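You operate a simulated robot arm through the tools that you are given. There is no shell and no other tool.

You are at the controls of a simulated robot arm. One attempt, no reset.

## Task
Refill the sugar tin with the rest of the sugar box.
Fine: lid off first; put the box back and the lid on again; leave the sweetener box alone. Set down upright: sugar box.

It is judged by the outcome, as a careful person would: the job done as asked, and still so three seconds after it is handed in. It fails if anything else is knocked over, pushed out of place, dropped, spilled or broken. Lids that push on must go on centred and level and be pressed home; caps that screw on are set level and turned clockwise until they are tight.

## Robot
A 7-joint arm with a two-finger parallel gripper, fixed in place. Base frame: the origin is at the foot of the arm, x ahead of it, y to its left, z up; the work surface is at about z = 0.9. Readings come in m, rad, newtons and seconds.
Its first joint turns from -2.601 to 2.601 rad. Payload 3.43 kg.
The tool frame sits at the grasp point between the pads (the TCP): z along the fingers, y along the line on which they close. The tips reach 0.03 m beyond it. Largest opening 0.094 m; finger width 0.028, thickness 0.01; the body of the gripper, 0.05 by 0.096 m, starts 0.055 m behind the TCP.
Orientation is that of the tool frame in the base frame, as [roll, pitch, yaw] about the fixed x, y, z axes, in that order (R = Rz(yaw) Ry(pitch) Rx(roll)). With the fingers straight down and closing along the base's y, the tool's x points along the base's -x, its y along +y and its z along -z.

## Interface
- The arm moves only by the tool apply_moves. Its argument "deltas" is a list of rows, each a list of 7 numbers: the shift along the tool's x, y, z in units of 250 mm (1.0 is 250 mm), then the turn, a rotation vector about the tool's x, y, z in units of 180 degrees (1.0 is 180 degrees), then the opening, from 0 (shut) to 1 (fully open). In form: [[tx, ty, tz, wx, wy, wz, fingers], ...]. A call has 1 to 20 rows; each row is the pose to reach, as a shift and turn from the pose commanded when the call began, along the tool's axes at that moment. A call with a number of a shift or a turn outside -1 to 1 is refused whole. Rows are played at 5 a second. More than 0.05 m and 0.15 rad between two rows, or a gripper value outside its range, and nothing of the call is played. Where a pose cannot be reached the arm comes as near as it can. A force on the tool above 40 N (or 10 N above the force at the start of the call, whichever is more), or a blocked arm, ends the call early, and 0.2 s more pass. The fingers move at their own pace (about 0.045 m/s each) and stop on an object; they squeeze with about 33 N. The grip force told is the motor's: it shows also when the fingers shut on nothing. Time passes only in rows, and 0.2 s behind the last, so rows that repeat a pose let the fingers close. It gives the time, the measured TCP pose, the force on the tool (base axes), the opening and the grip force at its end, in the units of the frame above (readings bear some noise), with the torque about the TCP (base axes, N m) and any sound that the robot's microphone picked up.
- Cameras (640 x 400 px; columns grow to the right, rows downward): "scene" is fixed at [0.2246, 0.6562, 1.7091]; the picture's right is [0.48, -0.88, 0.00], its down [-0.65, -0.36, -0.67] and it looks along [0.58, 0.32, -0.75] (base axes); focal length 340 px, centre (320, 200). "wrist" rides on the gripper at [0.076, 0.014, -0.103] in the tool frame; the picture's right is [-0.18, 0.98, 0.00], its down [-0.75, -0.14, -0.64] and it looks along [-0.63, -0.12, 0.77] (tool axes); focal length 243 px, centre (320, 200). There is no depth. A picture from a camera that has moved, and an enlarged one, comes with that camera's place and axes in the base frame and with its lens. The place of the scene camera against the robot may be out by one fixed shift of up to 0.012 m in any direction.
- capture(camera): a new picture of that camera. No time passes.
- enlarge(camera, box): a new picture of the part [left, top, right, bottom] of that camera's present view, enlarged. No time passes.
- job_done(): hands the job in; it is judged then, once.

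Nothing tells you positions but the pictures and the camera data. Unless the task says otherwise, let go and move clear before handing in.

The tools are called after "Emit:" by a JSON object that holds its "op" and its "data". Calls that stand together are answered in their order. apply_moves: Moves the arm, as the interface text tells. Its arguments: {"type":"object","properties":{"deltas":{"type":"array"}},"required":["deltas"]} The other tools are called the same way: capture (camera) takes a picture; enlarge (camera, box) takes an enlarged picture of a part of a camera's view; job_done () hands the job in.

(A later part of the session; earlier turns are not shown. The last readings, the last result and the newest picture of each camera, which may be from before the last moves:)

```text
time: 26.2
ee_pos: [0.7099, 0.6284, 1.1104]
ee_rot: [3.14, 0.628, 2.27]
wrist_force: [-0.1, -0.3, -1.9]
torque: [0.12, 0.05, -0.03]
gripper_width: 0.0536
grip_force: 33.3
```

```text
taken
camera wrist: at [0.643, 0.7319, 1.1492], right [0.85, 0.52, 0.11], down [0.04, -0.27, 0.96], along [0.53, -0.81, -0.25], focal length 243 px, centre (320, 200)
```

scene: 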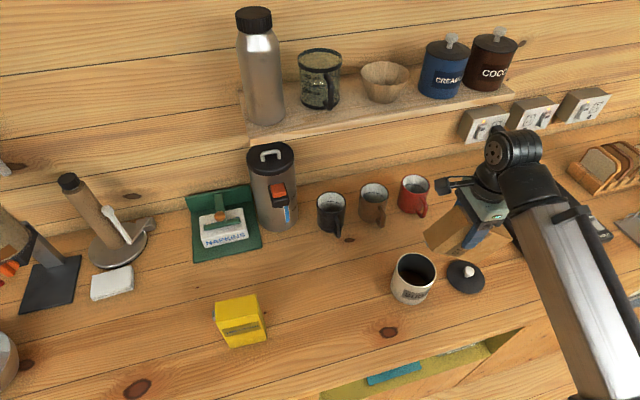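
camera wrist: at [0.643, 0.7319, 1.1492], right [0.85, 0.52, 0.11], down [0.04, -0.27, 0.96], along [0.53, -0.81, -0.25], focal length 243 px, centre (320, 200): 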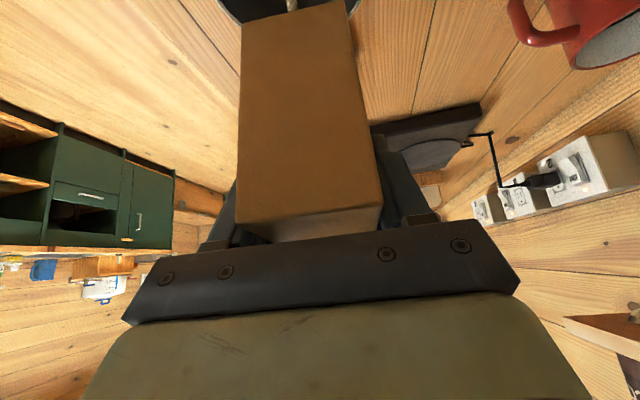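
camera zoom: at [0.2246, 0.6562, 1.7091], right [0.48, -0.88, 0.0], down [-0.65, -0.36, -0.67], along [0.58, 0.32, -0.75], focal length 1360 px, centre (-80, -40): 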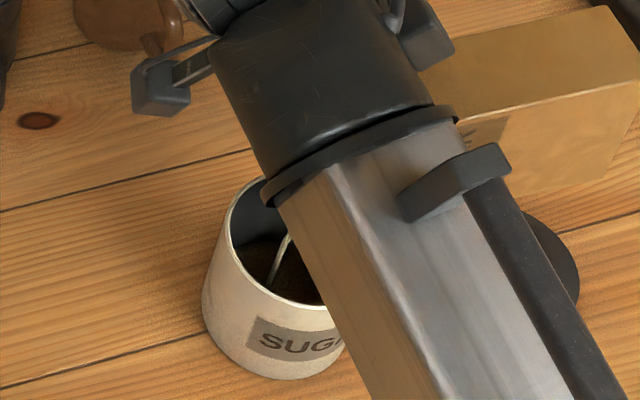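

Sugar is pouring: a light stream falls inside the tin. I'll hold here a couple of seconds and watch.

Emit:
{"op": "apply_moves", "data": {"deltas": [[-0.01, 0, 0.006, 0, 0, 0, 0], [-0.02, 0, 0.012, 0, 0, 0, 0], [-0.02, 0, 0.012, 0, 0, 0, 0], [-0.02, 0, 0.012, 0, 0, 0, 0], [-0.02, 0, 0.012, 0, 0, 0, 0], [-0.02, 0, 0.012, 0, 0, 0, 0], [-0.02, 0, 0.012, 0, 0, 0, 0]]}}

Emit:
{"op": "enlarge", "data": {"camera": "scene", "box": [390, 240, 450, 310]}}

Emit:
{"op": "enlarge", "data": {"camera": "wrist", "box": [200, 0, 400, 120]}}

```text
time: 27.8
ee_pos: [0.7156, 0.6236, 1.111]
ee_rot: [3.141, 0.627, 2.269]
wrist_force: [0.4, -1.1, -2.4]
torque: [0.08, 0.04, -0.04]
gripper_width: 0.0534
grip_force: 32.8
```

```text
5.71 times, centred on (420, 275) of scene
camera zoom: at [0.2246, 0.6562, 1.7091], right [0.48, -0.88, 0.0], down [-0.65, -0.36, -0.67], along [0.58, 0.32, -0.75], focal length 1943 px, centre (-251, -229)
```

zoom: 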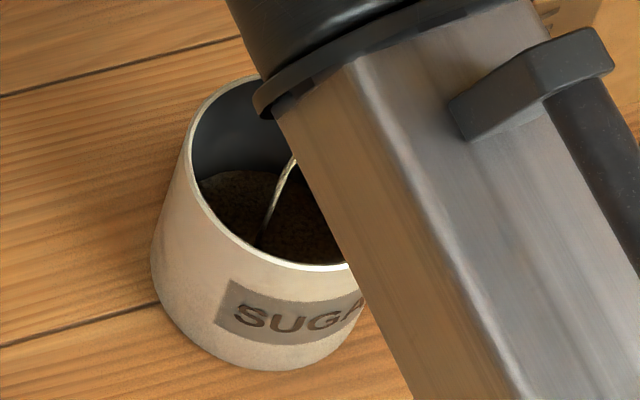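

```text
3.20 times, centred on (300, 60) of wrist
camera zoom: at [0.6471, 0.7275, 1.15], right [0.85, 0.52, 0.11], down [0.04, -0.27, 0.96], along [0.53, -0.81, -0.25], focal length 776 px, centre (384, 648)
```

zoom: 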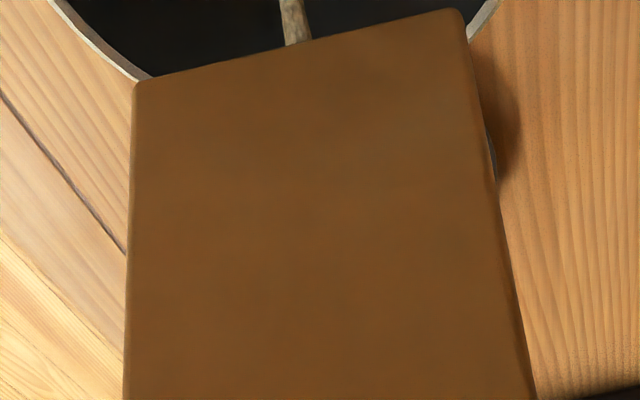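

The stream is steady and lands inside, and the level in the tin is rising. I'll keep pouring at this tilt.

Emit:
{"op": "apply_moves", "data": {"deltas": [[0, 0, 0, 0, 0, 0, 0], [0, 0, 0, 0, 0, 0, 0], [0, 0, 0, 0, 0, 0, 0], [0, 0, 0, 0, 0, 0, 0], [0, 0, 0, 0, 0, 0, 0], [0, 0, 0, 0, 0, 0, 0], [0, 0, 0, 0, 0, 0, 0], [0, 0, 0, 0, 0, 0, 0], [0, 0, 0, 0, 0, 0, 0], [0, 0, 0, 0, 0, 0, 0], [0, 0, 0, 0, 0, 0, 0], [0, 0, 0, 0, 0, 0, 0]]}}

Emit:
{"op": "enlarge", "data": {"camera": "scene", "box": [390, 240, 450, 310]}}

Emit:
{"op": "enlarge", "data": {"camera": "wrist", "box": [200, 0, 400, 120]}}

```text
time: 30.4
ee_pos: [0.715, 0.6245, 1.1113]
ee_rot: [3.141, 0.627, 2.27]
wrist_force: [-0.2, -1.0, -2.7]
torque: [0.09, 0.05, 0.0]
gripper_width: 0.0535
grip_force: 33.4
```

```text
5.71 times, centred on (420, 275) of scene
camera zoom: at [0.2246, 0.6562, 1.7091], right [0.48, -0.88, 0.0], down [-0.65, -0.36, -0.67], along [0.58, 0.32, -0.75], focal length 1943 px, centre (-251, -229)
```

zoom: 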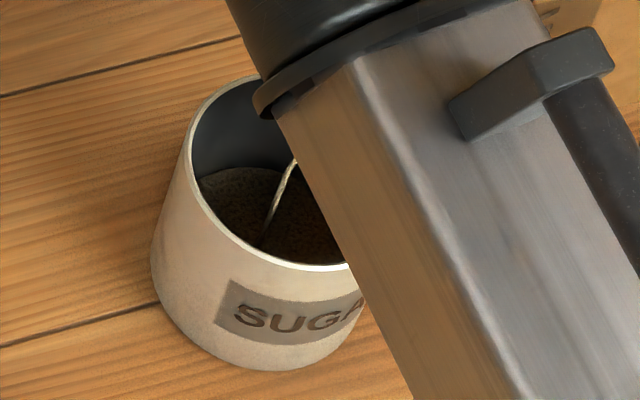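

```text
3.20 times, centred on (300, 60) of wrist
camera zoom: at [0.6471, 0.7275, 1.1501], right [0.85, 0.52, 0.11], down [0.04, -0.27, 0.96], along [0.53, -0.81, -0.25], focal length 776 px, centre (384, 648)
```

zoom: 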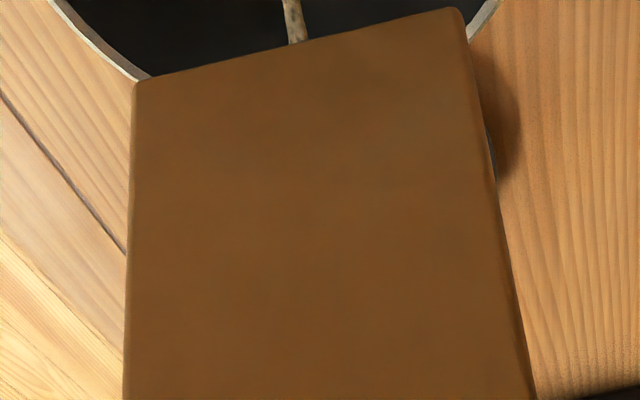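

Flow is slow but steady, and it lands near the tin's centre. I'll tilt further to 112° about the spout to speed it up.

Emit:
{"op": "apply_moves", "data": {"deltas": [[0.0154, 0, -0.0182, 0, -0.0222, 0, 0], [0.0308, 0, -0.0364, 0, -0.0444, 0, 0], [0.0484, 0, -0.0532, 0, -0.0667, 0, 0], [0.066, 0, -0.07, 0, -0.0889, 0, 0], [0.066, 0, -0.07, 0, -0.0889, 0, 0], [0.066, 0, -0.07, 0, -0.0889, 0, 0]]}}

Emit:
{"op": "enlarge", "data": {"camera": "scene", "box": [380, 230, 460, 310]}}

Emit:
{"op": "enlarge", "data": {"camera": "wrist", "box": [200, 0, 400, 120]}}

Emit:
{"op": "capture", "data": {"camera": "scene"}}

```text
time: 31.8
ee_pos: [0.6996, 0.6411, 1.1151]
ee_rot: [-3.14, 0.908, 2.269]
wrist_force: [0.0, 0.5, -1.7]
torque: [0.05, 0.01, 0.0]
gripper_width: 0.0537
grip_force: 33.3
```

```text
5.00 times, centred on (420, 270) of scene
camera zoom: at [0.2246, 0.6562, 1.7091], right [0.48, -0.88, 0.0], down [-0.65, -0.36, -0.67], along [0.58, 0.32, -0.75], focal length 1700 px, centre (-180, -150)
```

zoom: 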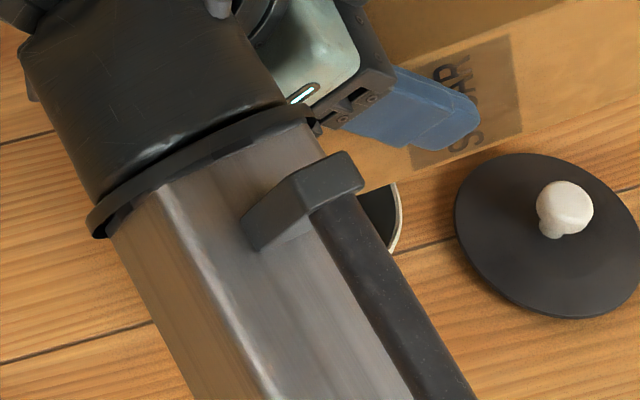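

```text
3.20 times, centred on (300, 60) of wrist
camera zoom: at [0.6279, 0.7495, 1.1191], right [0.83, 0.54, 0.14], down [-0.13, -0.06, 0.99], along [0.55, -0.84, 0.02], focal length 776 px, centre (384, 648)
```

zoom: 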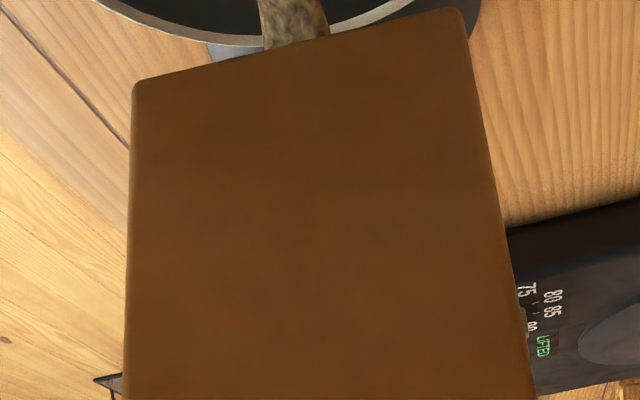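

```text
taken
```

scene: 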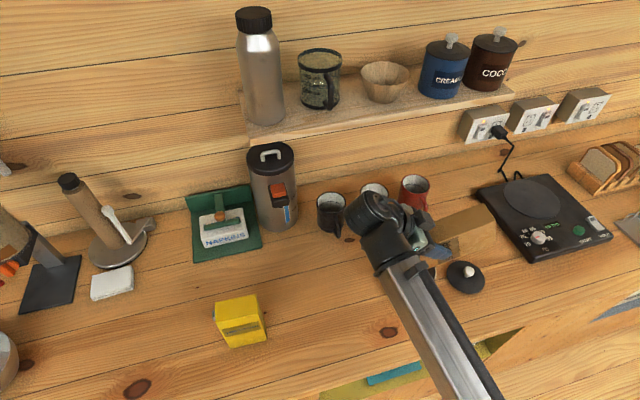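

The flow is much stronger now, and the wrist view shows it falling inside the rim. I'll hold here to let it run out.

Emit:
{"op": "apply_moves", "data": {"deltas": [[0, 0, 0, 0, 0, 0, 0], [0, 0, 0, 0, 0, 0, 0], [0, 0, 0, 0, 0, 0, 0], [0, 0, 0, 0, 0, 0, 0], [0, 0, 0, 0, 0, 0, 0], [0, 0, 0, 0, 0, 0, 0], [0, 0, 0, 0, 0, 0, 0], [0, 0, 0, 0, 0, 0, 0], [0, 0, 0, 0, 0, 0, 0], [0, 0, 0, 0, 0, 0, 0]]}}

Emit:
{"op": "enlarge", "data": {"camera": "wrist", "box": [200, 0, 400, 120]}}

Emit:
{"op": "enlarge", "data": {"camera": "scene", "box": [380, 230, 460, 310]}}

```text
time: 34.0
ee_pos: [0.6981, 0.6421, 1.1148]
ee_rot: [3.141, 0.904, 2.27]
wrist_force: [-0.3, -0.3, -0.4]
torque: [0.03, 0.0, 0.0]
gripper_width: 0.0533
grip_force: 33.5
```

```text
3.20 times, centred on (300, 60) of wrist
camera zoom: at [0.628, 0.7494, 1.1191], right [0.83, 0.54, 0.14], down [-0.13, -0.06, 0.99], along [0.55, -0.84, 0.02], focal length 776 px, centre (384, 648)
```

zoom: 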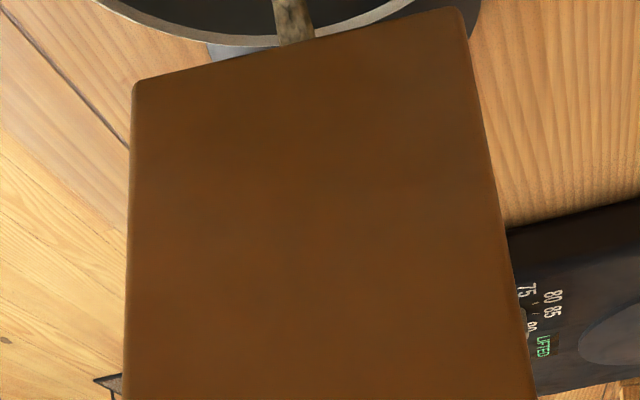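

```text
5.00 times, centred on (420, 270) of scene
camera zoom: at [0.2246, 0.6562, 1.7091], right [0.48, -0.88, 0.0], down [-0.65, -0.36, -0.67], along [0.58, 0.32, -0.75], focal length 1700 px, centre (-180, -150)
```

zoom: 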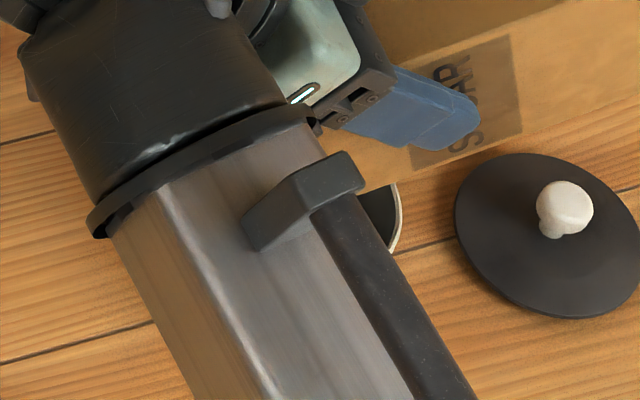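

The box reads much lighter (about 0.4 N), and the stream has narrowed. I'll tilt on to 128° to bring the remainder to the spout.

Emit:
{"op": "apply_moves", "data": {"deltas": [[0.015, 0, -0.0193, 0, -0.0222, 0, 0], [0.03, 0, -0.0385, 0, -0.0444, 0, 0], [0.03, 0, -0.0385, 0, -0.0444, 0, 0], [0.03, 0, -0.0385, 0, -0.0444, 0, 0], [0.0428, 0, -0.059, 0, -0.0667, 0, 0], [0.0555, 0, -0.0795, 0, -0.0889, 0, 0], [0.0555, 0, -0.0795, 0, -0.0889, 0, 0], [0.0555, 0, -0.0795, 0, -0.0889, 0, 0], [0.0555, 0, -0.0795, 0, -0.0889, 0, 0], [0.0555, 0, -0.0795, 0, -0.0889, 0, 0]]}}

Emit:
{"op": "capture", "data": {"camera": "wrist"}}

Emit:
{"op": "capture", "data": {"camera": "scene"}}

```text
time: 36.2
ee_pos: [0.6833, 0.6608, 1.1168]
ee_rot: [-3.141, 1.185, 2.268]
wrist_force: [-1.0, 1.0, -0.3]
torque: [0.03, 0.03, 0.03]
gripper_width: 0.0535
grip_force: 33.1
```

```text
taken
camera wrist: at [0.615, 0.7644, 1.0856], right [0.8, 0.58, 0.17], down [-0.31, 0.15, 0.94], along [0.52, -0.8, 0.3], focal length 243 px, centre (320, 200)
```

wrist: 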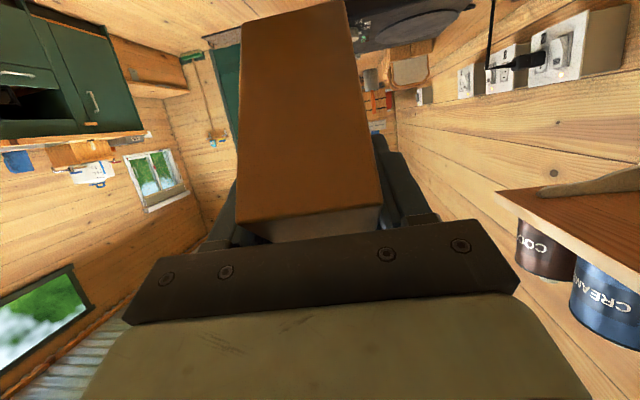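

```text
taken
```

scene: 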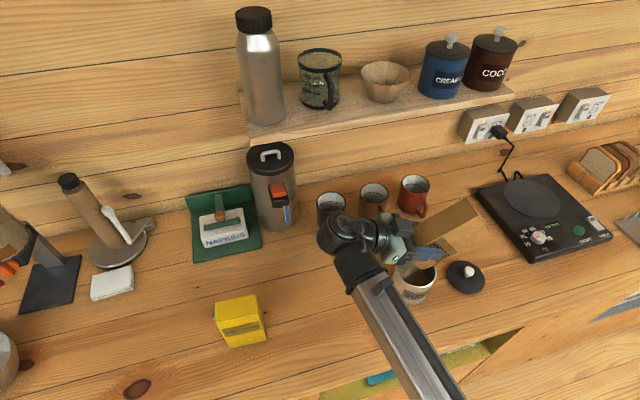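

Emit:
{"op": "enlarge", "data": {"camera": "scene", "box": [370, 210, 480, 310]}}

Emit:
{"op": "enlarge", "data": {"camera": "scene", "box": [390, 245, 440, 305]}}

```text
4.00 times, centred on (425, 260) of scene
camera zoom: at [0.2246, 0.6562, 1.7091], right [0.48, -0.88, 0.0], down [-0.65, -0.36, -0.67], along [0.58, 0.32, -0.75], focal length 1360 px, centre (-100, -40)
```

zoom: 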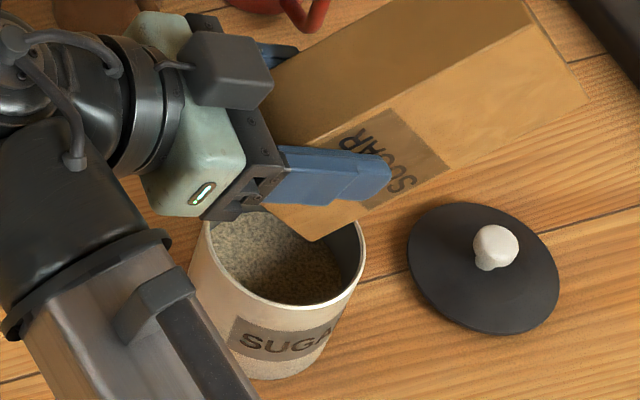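

```text
6.67 times, centred on (415, 275) of scene
camera zoom: at [0.2246, 0.6562, 1.7091], right [0.48, -0.88, 0.0], down [-0.65, -0.36, -0.67], along [0.58, 0.32, -0.75], focal length 2267 px, centre (-313, -300)
```

zoom: 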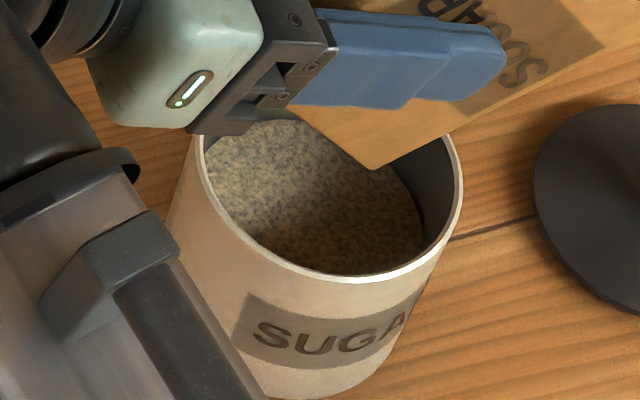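

The tin is well filled now and nothing has been spilled. I'll tilt a bit more, to 136°, and hold to drain the last of it, watching the weight.

Emit:
{"op": "apply_moves", "data": {"deltas": [[0.01, 0, -0.02, 0, -0.0222, 0, 0], [0.0215, 0, -0.0395, 0, -0.0444, 0, 0], [0.0215, 0, -0.0395, 0, -0.0444, 0, 0], [0.0215, 0, -0.0395, 0, -0.0444, 0, 0], [0.0215, 0, -0.0395, 0, -0.0444, 0, 0], [0.0215, 0, -0.0395, 0, -0.0444, 0, 0], [0.0215, 0, -0.0395, 0, -0.0444, 0, 0]]}}

Emit:
{"op": "enlarge", "data": {"camera": "scene", "box": [390, 245, 440, 305]}}

Emit:
{"op": "enlarge", "data": {"camera": "scene", "box": [370, 210, 480, 310]}}

```text
time: 37.8
ee_pos: [0.6747, 0.6685, 1.1149]
ee_rot: [-3.141, 1.325, 2.268]
wrist_force: [-0.6, -0.7, -0.1]
torque: [0.03, 0.02, 0.04]
gripper_width: 0.0535
grip_force: 32.9
```

```text
6.67 times, centred on (415, 275) of scene
camera zoom: at [0.2246, 0.6562, 1.7091], right [0.48, -0.88, 0.0], down [-0.65, -0.36, -0.67], along [0.58, 0.32, -0.75], focal length 2267 px, centre (-313, -300)
```

zoom: 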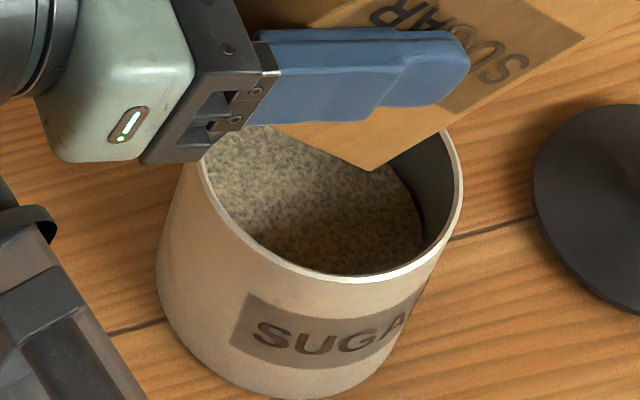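

```text
4.00 times, centred on (425, 260) of scene
camera zoom: at [0.2246, 0.6562, 1.7091], right [0.48, -0.88, 0.0], down [-0.65, -0.36, -0.67], along [0.58, 0.32, -0.75], focal length 1360 px, centre (-100, -40)
```

zoom: 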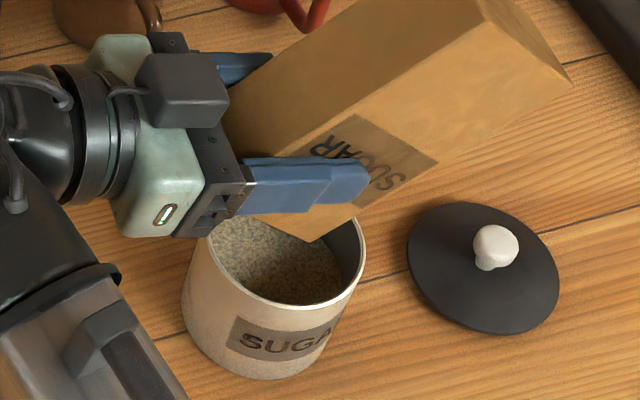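

The level looks unchanged since the last view and the force is near zero, so the box seems empty. I'll tip it a little further and hold once more to be sure.

Emit:
{"op": "apply_moves", "data": {"deltas": [[0.0056, 0, -0.0225, 0, -0.0222, 0, 0], [0.0112, 0, -0.045, 0, -0.0444, 0, 0], [0.0112, 0, -0.045, 0, -0.0444, 0, 0], [0.0112, 0, -0.045, 0, -0.0444, 0, 0], [0.0112, 0, -0.045, 0, -0.0444, 0, 0], [0.0112, 0, -0.045, 0, -0.0444, 0, 0], [0.0112, 0, -0.045, 0, -0.0444, 0, 0], [0.0112, 0, -0.045, 0, -0.0444, 0, 0]]}}

Emit:
{"op": "enlarge", "data": {"camera": "scene", "box": [390, 245, 440, 305]}}

Emit:
{"op": "capture", "data": {"camera": "scene"}}

```text
time: 39.6
ee_pos: [0.6686, 0.6767, 1.1145]
ee_rot: [3.141, 1.464, 2.269]
wrist_force: [0.5, -0.3, -0.5]
torque: [0.02, -0.02, -0.02]
gripper_width: 0.0536
grip_force: 32.8
```

```text
6.67 times, centred on (415, 275) of scene
camera zoom: at [0.2246, 0.6562, 1.7091], right [0.48, -0.88, 0.0], down [-0.65, -0.36, -0.67], along [0.58, 0.32, -0.75], focal length 2267 px, centre (-313, -300)
```

zoom: 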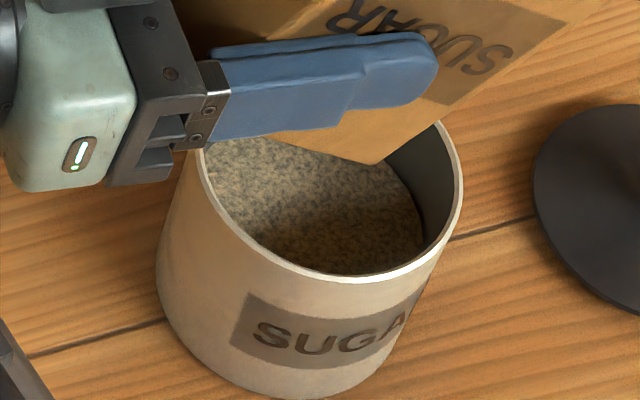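

```text
taken
```

scene: 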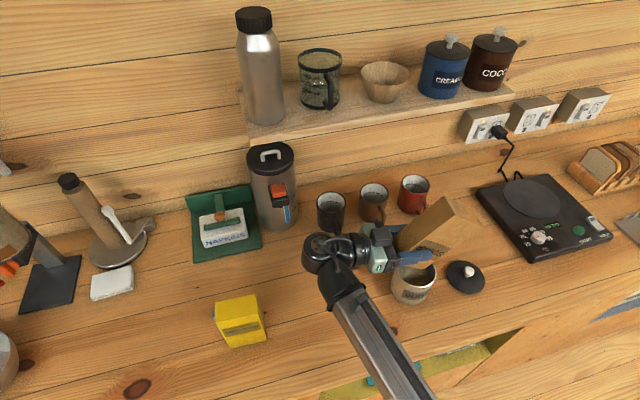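

The level is unchanged and the scale of force says the box is empty. I'll tilt back to 112°, where the wrist camera can see the spout, to confirm nothing still runs.

Emit:
{"op": "apply_moves", "data": {"deltas": [[-0.008, 0, 0.0438, 0, 0.0444, 0, 0], [-0.0147, 0, 0.0902, 0, 0.0889, 0, 0], [-0.0265, 0, 0.1372, 0, 0.1333, 0, 0], [-0.0316, 0, 0.1857, 0, 0.1778, 0, 0], [-0.0316, 0, 0.1857, 0, 0.1778, 0, 0]]}}

Emit:
{"op": "enlarge", "data": {"camera": "wrist", "box": [200, 0, 400, 120]}}

```text
time: 40.8
ee_pos: [0.6972, 0.6419, 1.1183]
ee_rot: [-3.141, 0.905, 2.268]
wrist_force: [0.4, 0.3, -0.7]
torque: [0.01, 0.03, 0.0]
gripper_width: 0.0533
grip_force: 33.0
```

```text
3.20 times, centred on (300, 60) of wrist
camera zoom: at [0.6275, 0.7499, 1.1222], right [0.83, 0.54, 0.14], down [-0.13, -0.06, 0.99], along [0.55, -0.84, 0.02], focal length 776 px, centre (384, 648)
```

zoom: 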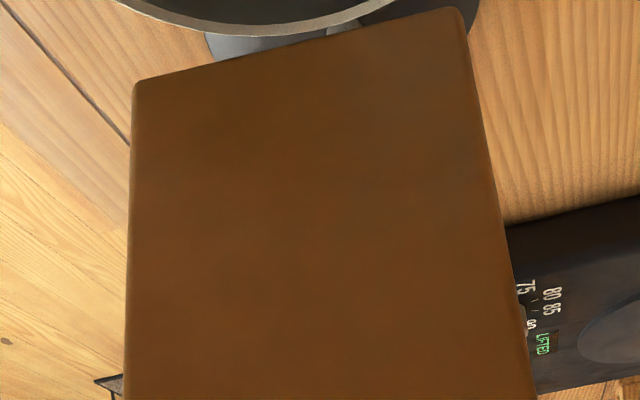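

The spout is dry, so the box is empty. Now I'll turn it back upright along the reverse path, rising clear of the tin.

Emit:
{"op": "apply_moves", "data": {"deltas": [[-0.0248, 0, 0.0421, 0, 0.0444, 0, 0], [-0.0495, 0, 0.0822, 0, 0.0889, 0, 0], [-0.0771, 0, 0.1169, 0, 0.1333, 0, 0], [-0.1072, 0, 0.1457, 0, 0.1778, 0, 0], [-0.1534, 0, 0.1573, 0, 0.2222, 0, 0], [-0.208, 0, 0.1563, 0, 0.2667, 0, 0], [-0.272, 0, 0.1408, 0, 0.3111, 0, 0], [-0.3292, 0, 0.123, 0, 0.3556, 0, 0], [-0.3968, 0, 0.0895, 0, 0.4, 0, 0], [-0.459, 0, 0.0521, 0, 0.4444, 0, 0], [-0.4858, 0, 0.0032, 0, 0.4889, 0, 0], [-0.4427, 0, -0.0708, 0, 0.5333, 0, 0], [-0.368, 0, -0.1546, 0, 0.5778, 0, 0], [-0.2756, 0, -0.232, 0, 0.6222, 0, 0], [-0.2756, 0, -0.232, 0, 0.6222, 0, 0]]}}

Emit:
{"op": "capture", "data": {"camera": "scene"}}

Emit:
{"op": "capture", "data": {"camera": "wrist"}}

Emit:
{"op": "enlarge", "data": {"camera": "scene", "box": [360, 200, 500, 320]}}

```text
time: 44.0
ee_pos: [0.6959, 0.6425, 1.2067]
ee_rot: [-3.141, -1.05, 2.267]
wrist_force: [-0.8, -0.4, -0.4]
torque: [-0.03, 0.01, 0.01]
gripper_width: 0.0533
grip_force: 32.7
```

```text
taken
```

scene: 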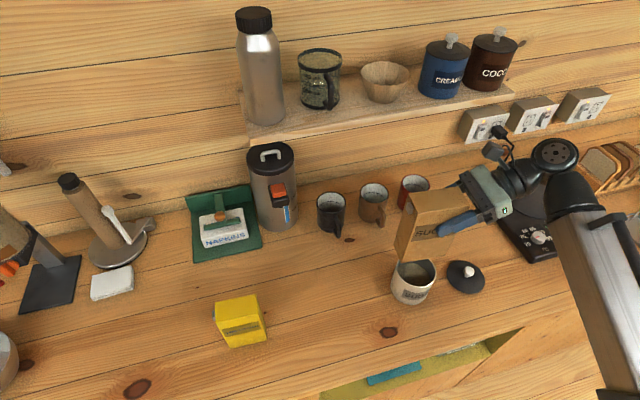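

```text
taken
camera wrist: at [0.7398, 0.6133, 1.3254], right [0.81, 0.56, -0.16], down [0.49, -0.81, -0.33], along [-0.32, 0.19, -0.93], focal length 243 px, centre (320, 200)
```

wrist: 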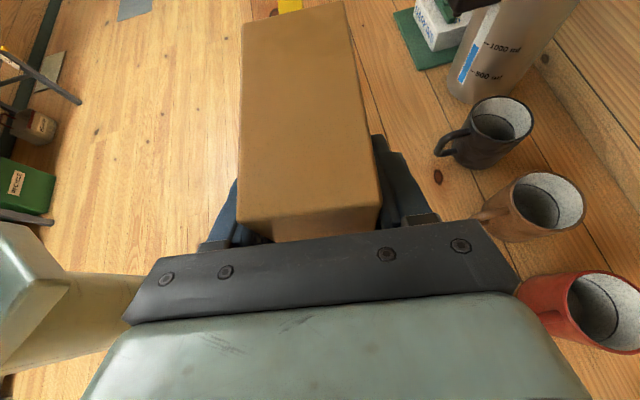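

```text
3.33 times, centred on (430, 260) of scene
camera zoom: at [0.2246, 0.6562, 1.7091], right [0.48, -0.88, 0.0], down [-0.65, -0.36, -0.67], along [0.58, 0.32, -0.75], focal length 1134 px, centre (-47, 0)
```

zoom: 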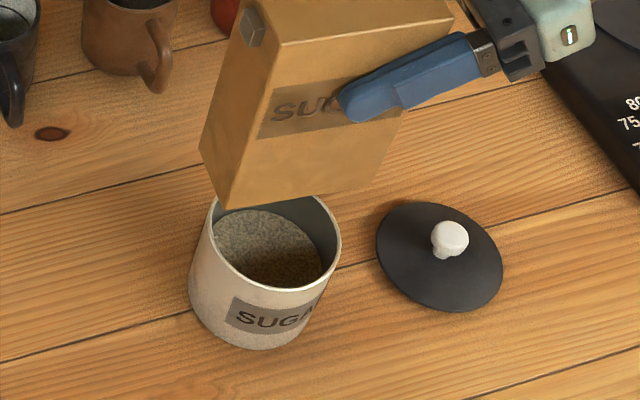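

The box is upright, still held the same way, and the counter around the tin is clean. I'll carry it back to its original place and descend most of the way.

Emit:
{"op": "apply_moves", "data": {"deltas": [[0.08, -0.018, 0.1386, 0, 0, 0, 0], [0.16, -0.036, 0.2771, 0, 0, 0, 0], [0.24, -0.054, 0.4157, 0, 0, 0, 0], [0.32, -0.072, 0.5542, 0, 0, 0, 0], [0.407, -0.0896, 0.7049, 0, 0, 0, 0], [0.2511, -0.0896, 0.7949, 0, 0, 0, 0], [0.0952, -0.0896, 0.8849, 0, 0, 0, 0], [-0.0606, -0.0896, 0.9749, 0, 0, 0, 0], [-0.0606, -0.0896, 0.9749, 0, 0, 0, 0]]}}

Emit:
{"op": "capture", "data": {"camera": "wrist"}}

Emit:
{"op": "enlarge", "data": {"camera": "scene", "box": [200, 230, 400, 355]}}

```text
time: 46.0
ee_pos: [0.5467, 0.7858, 1.0723]
ee_rot: [3.141, -1.049, 2.269]
wrist_force: [-0.3, 0.9, -0.4]
torque: [-0.01, 0.03, 0.0]
gripper_width: 0.0532
grip_force: 32.5
```

```text
taken
camera wrist: at [0.5908, 0.7557, 1.191], right [0.81, 0.56, -0.16], down [0.49, -0.81, -0.33], along [-0.31, 0.19, -0.93], focal length 243 px, centre (320, 200)
```

wrist: 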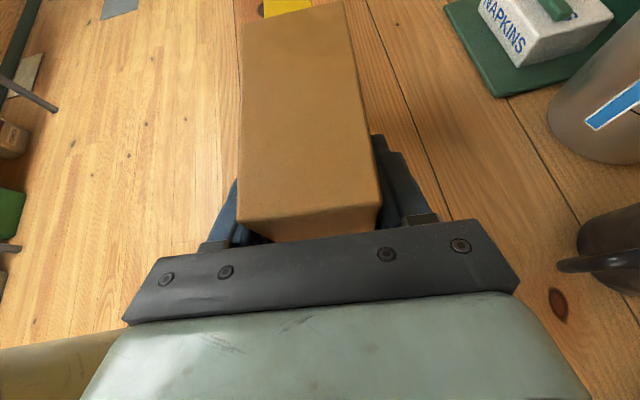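

```text
3.20 times, centred on (300, 292) of scene
camera zoom: at [0.2246, 0.6562, 1.7091], right [0.48, -0.88, 0.0], down [-0.65, -0.36, -0.67], along [0.58, 0.32, -0.75], focal length 1088 px, centre (384, -96)
```

zoom: 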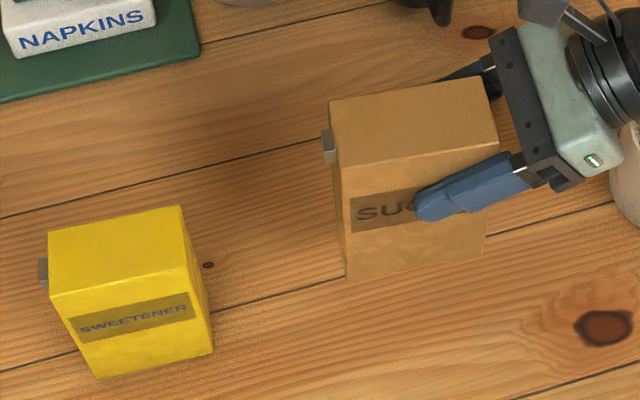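

The box is back over its spot, 50 mm up. I'll check whether it slipped or rotated in the grip before setting it down.

Emit:
{"op": "enlarge", "data": {"camera": "wrist", "box": [220, 0, 400, 110]}}

Emit:
{"op": "enlarge", "data": {"camera": "wrist", "box": [220, 180, 400, 290]}}

Emit:
{"op": "enlarge", "data": {"camera": "scene", "box": [290, 245, 370, 325]}}

```text
3.56 times, centred on (310, 55) of wrist
camera zoom: at [0.5908, 0.7557, 1.191], right [0.81, 0.56, -0.16], down [0.49, -0.81, -0.33], along [-0.31, 0.19, -0.93], focal length 863 px, centre (356, 716)
```

zoom: 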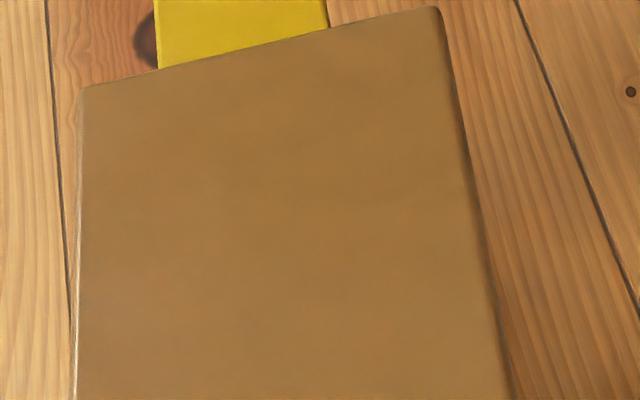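

```text
3.56 times, centred on (310, 235) of wrist
camera zoom: at [0.5908, 0.7557, 1.191], right [0.81, 0.56, -0.16], down [0.49, -0.81, -0.33], along [-0.31, 0.19, -0.93], focal length 863 px, centre (356, 76)
```

zoom: 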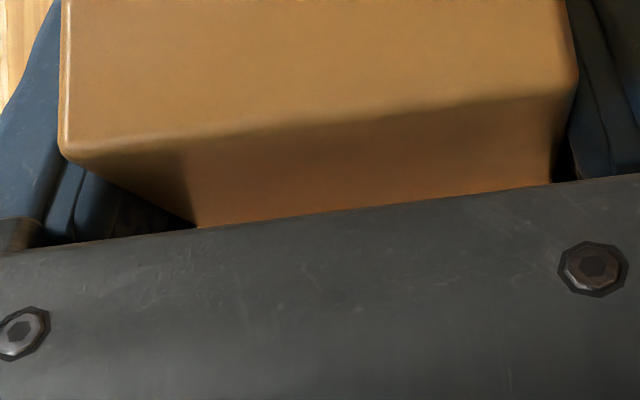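

```text
5.00 times, centred on (330, 285) of scene
camera zoom: at [0.2246, 0.6562, 1.7091], right [0.48, -0.88, 0.0], down [-0.65, -0.36, -0.67], along [0.58, 0.32, -0.75], focal length 1700 px, centre (270, -225)
```

zoom: 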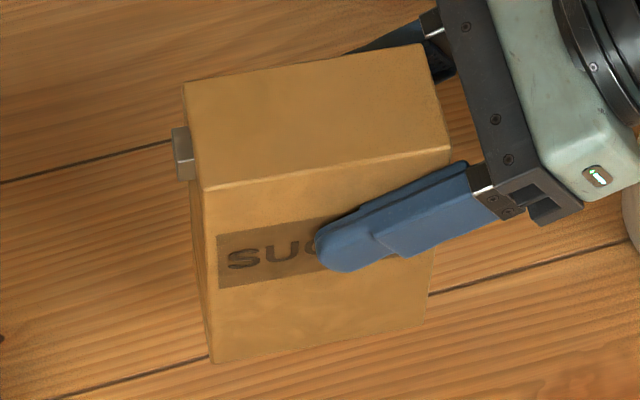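

The corners match an upright box to within half a degree. I'll lower to just above the counter, then settle it in small steps.

Emit:
{"op": "apply_moves", "data": {"deltas": [[-0.0693, 0, 0.04, 0, 0, 0, 0], [-0.1213, 0, 0.07, 0, 0, 0, 0], [-0.1524, 0, 0.088, 0, 0, 0, 0], [-0.1663, 0, 0.096, 0, 0, 0, 0], [-0.1663, 0, 0.096, 0, 0, 0, 0]]}}

Emit:
{"op": "enlarge", "data": {"camera": "scene", "box": [290, 250, 370, 330]}}

```text
time: 47.2
ee_pos: [0.5466, 0.7847, 1.0259]
ee_rot: [-3.141, -1.049, 2.269]
wrist_force: [0.3, -1.2, -0.1]
torque: [0.0, -0.01, -0.02]
gripper_width: 0.0536
grip_force: 32.9
```

```text
5.00 times, centred on (330, 290) of scene
camera zoom: at [0.2246, 0.6562, 1.7091], right [0.48, -0.88, 0.0], down [-0.65, -0.36, -0.67], along [0.58, 0.32, -0.75], focal length 1700 px, centre (270, -250)
```

zoom: 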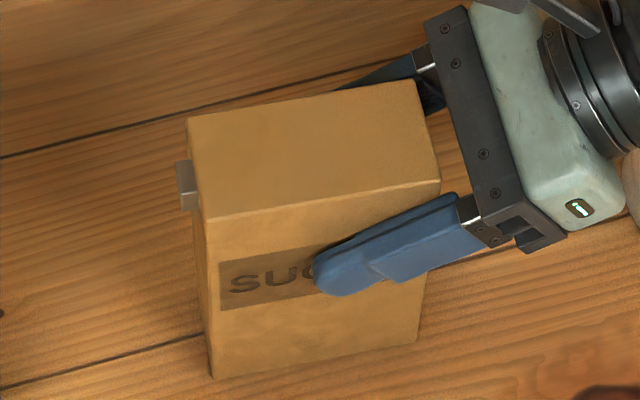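

The picture matches the box's original position almost exactly. Now the final few millimetres.

Emit:
{"op": "apply_moves", "data": {"deltas": [[-0.0069, 0, 0.004, 0, 0, 0, 0], [-0.0104, 0, 0.006, 0, 0, 0, 0], [-0.0104, 0, 0.006, 0, 0, 0, 0]]}}

```text
time: 48.0
ee_pos: [0.5491, 0.7859, 1.0215]
ee_rot: [3.141, -1.047, 2.268]
wrist_force: [0.5, -0.3, 1.2]
torque: [-0.16, -0.09, -0.02]
gripper_width: 0.0534
grip_force: 33.2
```

A first light touch (force +1.2 N, some torque). I'll go another millimetre or so.

Emit:
{"op": "apply_moves", "data": {"deltas": [[-0.0035, 0, 0.002, 0, 0, 0, 0], [-0.0052, 0, 0.003, 0, 0, 0, 0], [-0.0052, 0, 0.003, 0, 0, 0, 0]]}}

Emit:
{"op": "enlarge", "data": {"camera": "scene", "box": [290, 250, 370, 330]}}

```text
time: 48.8
ee_pos: [0.5475, 0.7858, 1.021]
ee_rot: [3.141, -1.05, 2.27]
wrist_force: [-1.2, -0.7, 9.8]
torque: [-0.34, -0.03, -0.04]
gripper_width: 0.0533
grip_force: 32.8
```

```text
5.00 times, centred on (330, 290) of scene
camera zoom: at [0.2246, 0.6562, 1.7091], right [0.48, -0.88, 0.0], down [-0.65, -0.36, -0.67], along [0.58, 0.32, -0.75], focal length 1700 px, centre (270, -250)
```

zoom: 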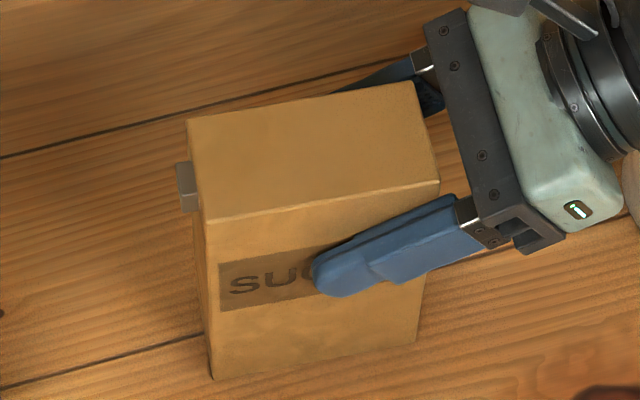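

The box is standing on the counter (about 10 N of contact). I'll ease the pressure off, open the fingers and back straight out along the approach line.

Emit:
{"op": "apply_moves", "data": {"deltas": [[0.0028, 0, -0.0016, 0, 0, 0, 0], [0.0028, 0, -0.0016, 0, 0, 0, 0.65], [0.0028, 0, -0.0016, 0, 0, 0, 0.8], [0.0028, 0, -0.0016, 0, 0, 0, 1], [0.0028, 0, -0.0016, 0, 0, 0, 1], [0.0028, 0, -0.0016, 0, 0, 0, 1], [0.0028, 0, -0.0016, 0, 0, 0, 1]]}}

Emit:
{"op": "capture", "data": {"camera": "wrist"}}

Emit:
{"op": "enlarge", "data": {"camera": "scene", "box": [290, 250, 370, 330]}}

```text
time: 50.4
ee_pos: [0.5495, 0.7867, 1.0216]
ee_rot: [-3.141, -1.048, 2.27]
wrist_force: [0.0, 0.7, -0.3]
torque: [0.0, -0.02, 0.01]
gripper_width: 0.094
grip_force: 0.0
```

```text
taken
camera wrist: at [0.592, 0.7572, 1.1399], right [0.81, 0.56, -0.16], down [0.49, -0.81, -0.33], along [-0.32, 0.19, -0.93], focal length 243 px, centre (320, 200)
```

wrist: 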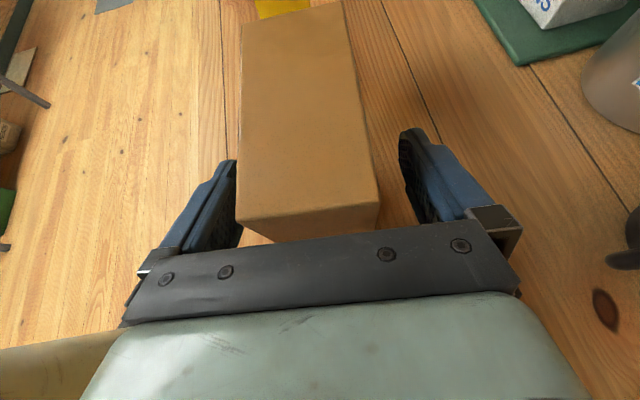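

```text
5.00 times, centred on (330, 290) of scene
camera zoom: at [0.2246, 0.6562, 1.7091], right [0.48, -0.88, 0.0], down [-0.65, -0.36, -0.67], along [0.58, 0.32, -0.75], focal length 1700 px, centre (270, -250)
```

zoom: 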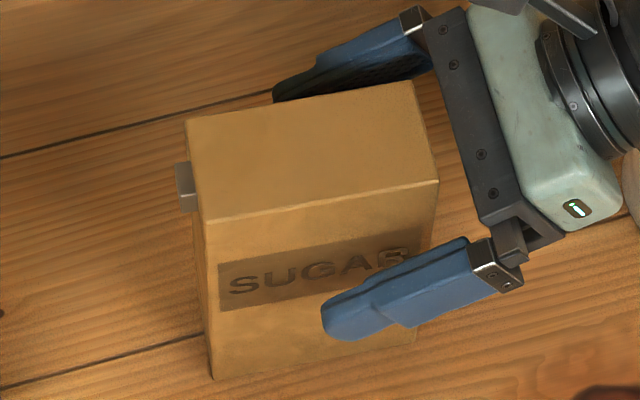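

The box stands on its own in its original place. I'll back out and rise.

Emit:
{"op": "apply_moves", "data": {"deltas": [[0, 0, -0.08, 0, 0, 0, 1], [0, 0, -0.2, 0, 0, 0, 1], [0, 0, -0.32, 0, 0, 0, 1], [0, 0, -0.42, 0, 0, 0, 1], [0.1386, 0, -0.5, 0, 0, 0, 1], [0.2771, 0, -0.58, 0, 0, 0, 1], [0.4157, 0, -0.66, 0, 0, 0, 1], [0.4157, 0, -0.66, 0, 0, 0, 1]]}}

Emit:
{"op": "capture", "data": {"camera": "scene"}}

Emit:
{"op": "capture", "data": {"camera": "wrist"}}

Emit:
{"op": "enlarge", "data": {"camera": "scene", "box": [290, 250, 370, 330]}}

```text
time: 52.2
ee_pos: [0.6058, 0.717, 1.1945]
ee_rot: [-3.141, -1.049, 2.267]
wrist_force: [0.2, 0.2, -0.9]
torque: [0.0, 0.03, 0.0]
gripper_width: 0.0941
grip_force: 0.0
```

```text
taken
```

scene: 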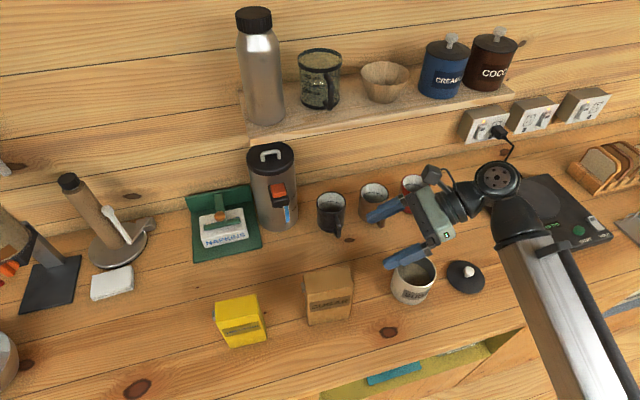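

```text
taken
camera wrist: at [0.6496, 0.6874, 1.3124], right [0.81, 0.56, -0.16], down [0.49, -0.81, -0.33], along [-0.32, 0.19, -0.93], focal length 243 px, centre (320, 200)
```

wrist: 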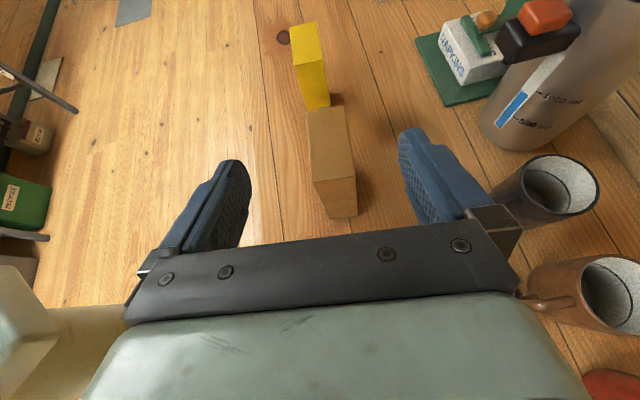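

```text
5.00 times, centred on (330, 290) of scene
camera zoom: at [0.2246, 0.6562, 1.7091], right [0.48, -0.88, 0.0], down [-0.65, -0.36, -0.67], along [0.58, 0.32, -0.75], focal length 1700 px, centre (270, -250)
```

zoom: 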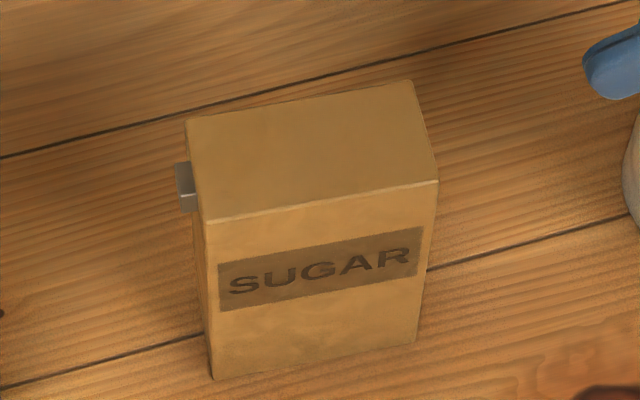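

The sugar box is back within a millimetre or two of where it was, and the sweetener box hasn't moved. Next I'll straighten the tool and go above the lid.

Emit:
{"op": "apply_moves", "data": {"deltas": [[-0.065, 0.011, -0.1126, 0, -0.0417, 0, 1], [-0.13, 0.022, -0.2252, 0, -0.0833, 0, 1], [-0.195, 0.033, -0.3377, 0, -0.125, 0, 0.8], [-0.26, 0.044, -0.4503, 0, -0.1667, 0, 0.6], [-0.3252, 0.055, -0.5632, 0, -0.2083, 0, 0.6], [-0.4512, 0.066, -0.6406, 0, -0.25, 0, 0.6], [-0.5771, 0.077, -0.718, 0, -0.2917, 0, 0.6], [-0.7034, 0.0884, -0.7952, 0, -0.3333, 0, 0.6], [-0.7034, 0.0884, -0.7952, 0, -0.3333, 0, 0.6]]}}

Emit:
{"op": "capture", "data": {"camera": "wrist"}}

Emit:
{"op": "capture", "data": {"camera": "scene"}}

```text
time: 54.2
ee_pos: [0.7909, 0.5295, 1.1376]
ee_rot: [3.142, 0.001, 2.27]
wrist_force: [-0.1, 0.2, -0.6]
torque: [-0.01, -0.02, 0.03]
gripper_width: 0.0565
grip_force: 0.0
```

```text
taken
camera wrist: at [0.7526, 0.5985, 1.2421], right [0.87, 0.49, 0.0], down [0.38, -0.67, 0.64], along [0.31, -0.56, -0.77], focal length 243 px, centre (320, 200)
```

wrist: 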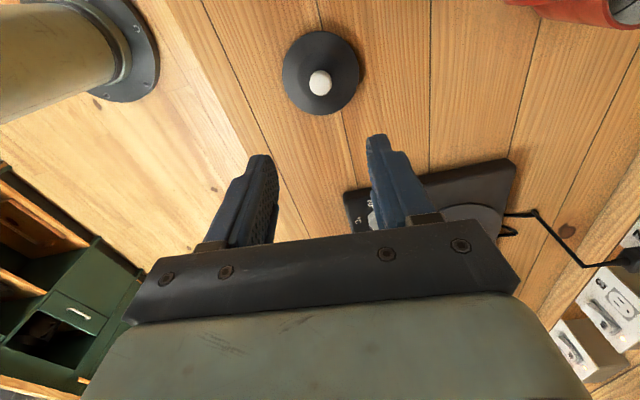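

```text
taken
```

scene: 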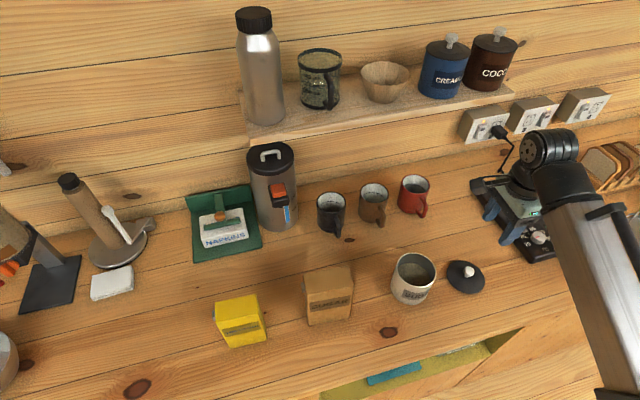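

The lid and knob are lined up with the tool. I'll check the tin and counter closely and come down over the knob.

Emit:
{"op": "apply_moves", "data": {"deltas": [[0, 0, 0.15, 0, 0, 0, 0.6], [0, 0, 0.3, 0, 0, 0, 0.6], [0, 0, 0.45, 0, 0, 0, 0.6], [0, 0, 0.58, 0, 0, 0, 0.6], [0, 0, 0.64, 0, 0, 0, 0.6], [0, 0, 0.64, 0, 0, 0, 0.6]]}}

Emit:
{"op": "enlarge", "data": {"camera": "wrist", "box": [220, 60, 420, 240]}}

Emit:
{"op": "enlarge", "data": {"camera": "scene", "box": [370, 230, 470, 310]}}

```text
time: 55.6
ee_pos: [0.7919, 0.5324, 0.9801]
ee_rot: [3.141, -0.002, 2.268]
wrist_force: [0.5, -0.1, -0.3]
torque: [0.03, 0.0, 0.02]
gripper_width: 0.0564
grip_force: 0.0
```

```text
2.22 times, centred on (320, 150) of wrist
camera zoom: at [0.7533, 0.6009, 1.084], right [0.87, 0.49, 0.0], down [0.38, -0.67, 0.64], along [0.31, -0.56, -0.77], focal length 539 px, centre (320, 311)
```

zoom: 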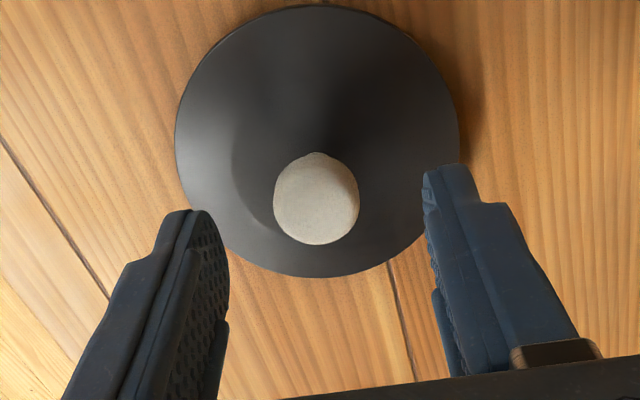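

```text
5.00 times, centred on (420, 270) of scene
camera zoom: at [0.2246, 0.6562, 1.7091], right [0.48, -0.88, 0.0], down [-0.65, -0.36, -0.67], along [0.58, 0.32, -0.75], focal length 1700 px, centre (-180, -150)
```

zoom: 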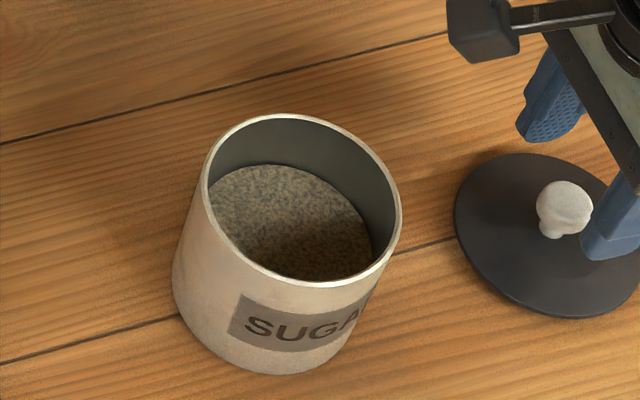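

The tin is filled to about two-thirds with nothing spilled, and the knob is centred between the fingers. I'll go down and close on it.

Emit:
{"op": "apply_moves", "data": {"deltas": [[0, 0, 0.06, 0, 0, 0, 0.6], [0, 0, 0.11, 0, 0, 0, 0.6], [0, 0, 0.126, 0, 0, 0, 0.6], [0, 0, 0.126, 0, 0, 0, 0.3], [0, 0, 0.126, 0, 0, 0, 0], [0, 0, 0.126, 0, 0, 0, 0], [0, 0, 0.126, 0, 0, 0, 0]]}}

Emit:
{"op": "enlarge", "data": {"camera": "wrist", "box": [220, 60, 420, 240]}}

```text
time: 57.2
ee_pos: [0.7903, 0.5329, 0.95]
ee_rot: [3.14, -0.001, 2.269]
wrist_force: [-0.1, -0.6, -0.9]
torque: [-0.01, -0.03, 0.01]
gripper_width: 0.0239
grip_force: 32.9
```

```text
2.22 times, centred on (320, 150) of wrist
camera zoom: at [0.7524, 0.6004, 1.053], right [0.87, 0.49, 0.0], down [0.38, -0.67, 0.64], along [0.31, -0.56, -0.77], focal length 539 px, centre (320, 311)
```

zoom: 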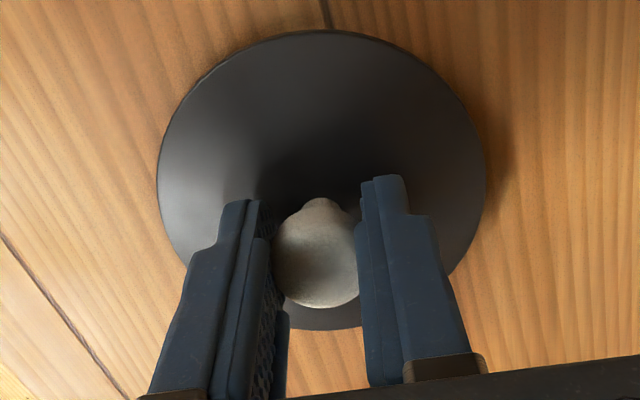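

The knob is gripped at the same 24 mm as before. I'll lift the lid and carry it back over the tin, then check alignment before lowering.

Emit:
{"op": "apply_moves", "data": {"deltas": [[0, 0, -0.04, 0, 0, 0, 0], [0, 0, -0.2, 0, 0, 0, 0], [0, 0, -0.38, 0, 0, 0, 0], [0, 0, -0.55, 0, 0, 0, 0], [0.12, 0, -0.55, 0, 0, 0, 0], [0.28, 0, -0.55, 0, 0, 0, 0], [0.44, 0, -0.55, 0, 0, 0, 0], [0.56, 0, -0.55, 0, 0, 0, 0], [0.62, 0, -0.55, 0, 0, 0, 0], [0.62, 0, -0.55, 0, 0, 0, 0]]}}

Emit:
{"op": "capture", "data": {"camera": "wrist"}}

Emit:
{"op": "enlarge", "data": {"camera": "scene", "box": [366, 200, 476, 310]}}

```text
time: 59.4
ee_pos: [0.6903, 0.6512, 1.0886]
ee_rot: [3.141, 0.0, 2.267]
wrist_force: [1.2, -0.1, -0.2]
torque: [0.01, 0.02, 0.02]
gripper_width: 0.0243
grip_force: 33.0
```

```text
taken
camera wrist: at [0.6526, 0.7188, 1.1913], right [0.87, 0.49, 0.0], down [0.38, -0.67, 0.64], along [0.31, -0.56, -0.77], focal length 243 px, centre (320, 200)
```

wrist: 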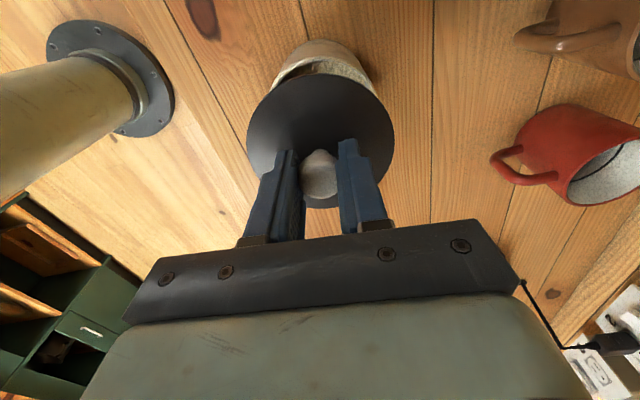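

```text
3.64 times, centred on (421, 255) of scene
camera zoom: at [0.2246, 0.6562, 1.7091], right [0.48, -0.88, 0.0], down [-0.65, -0.36, -0.67], along [0.58, 0.32, -0.75], focal length 1236 px, centre (-47, 0)
```

zoom: 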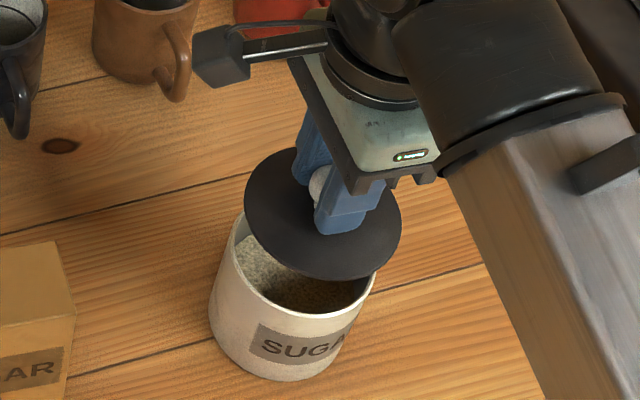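

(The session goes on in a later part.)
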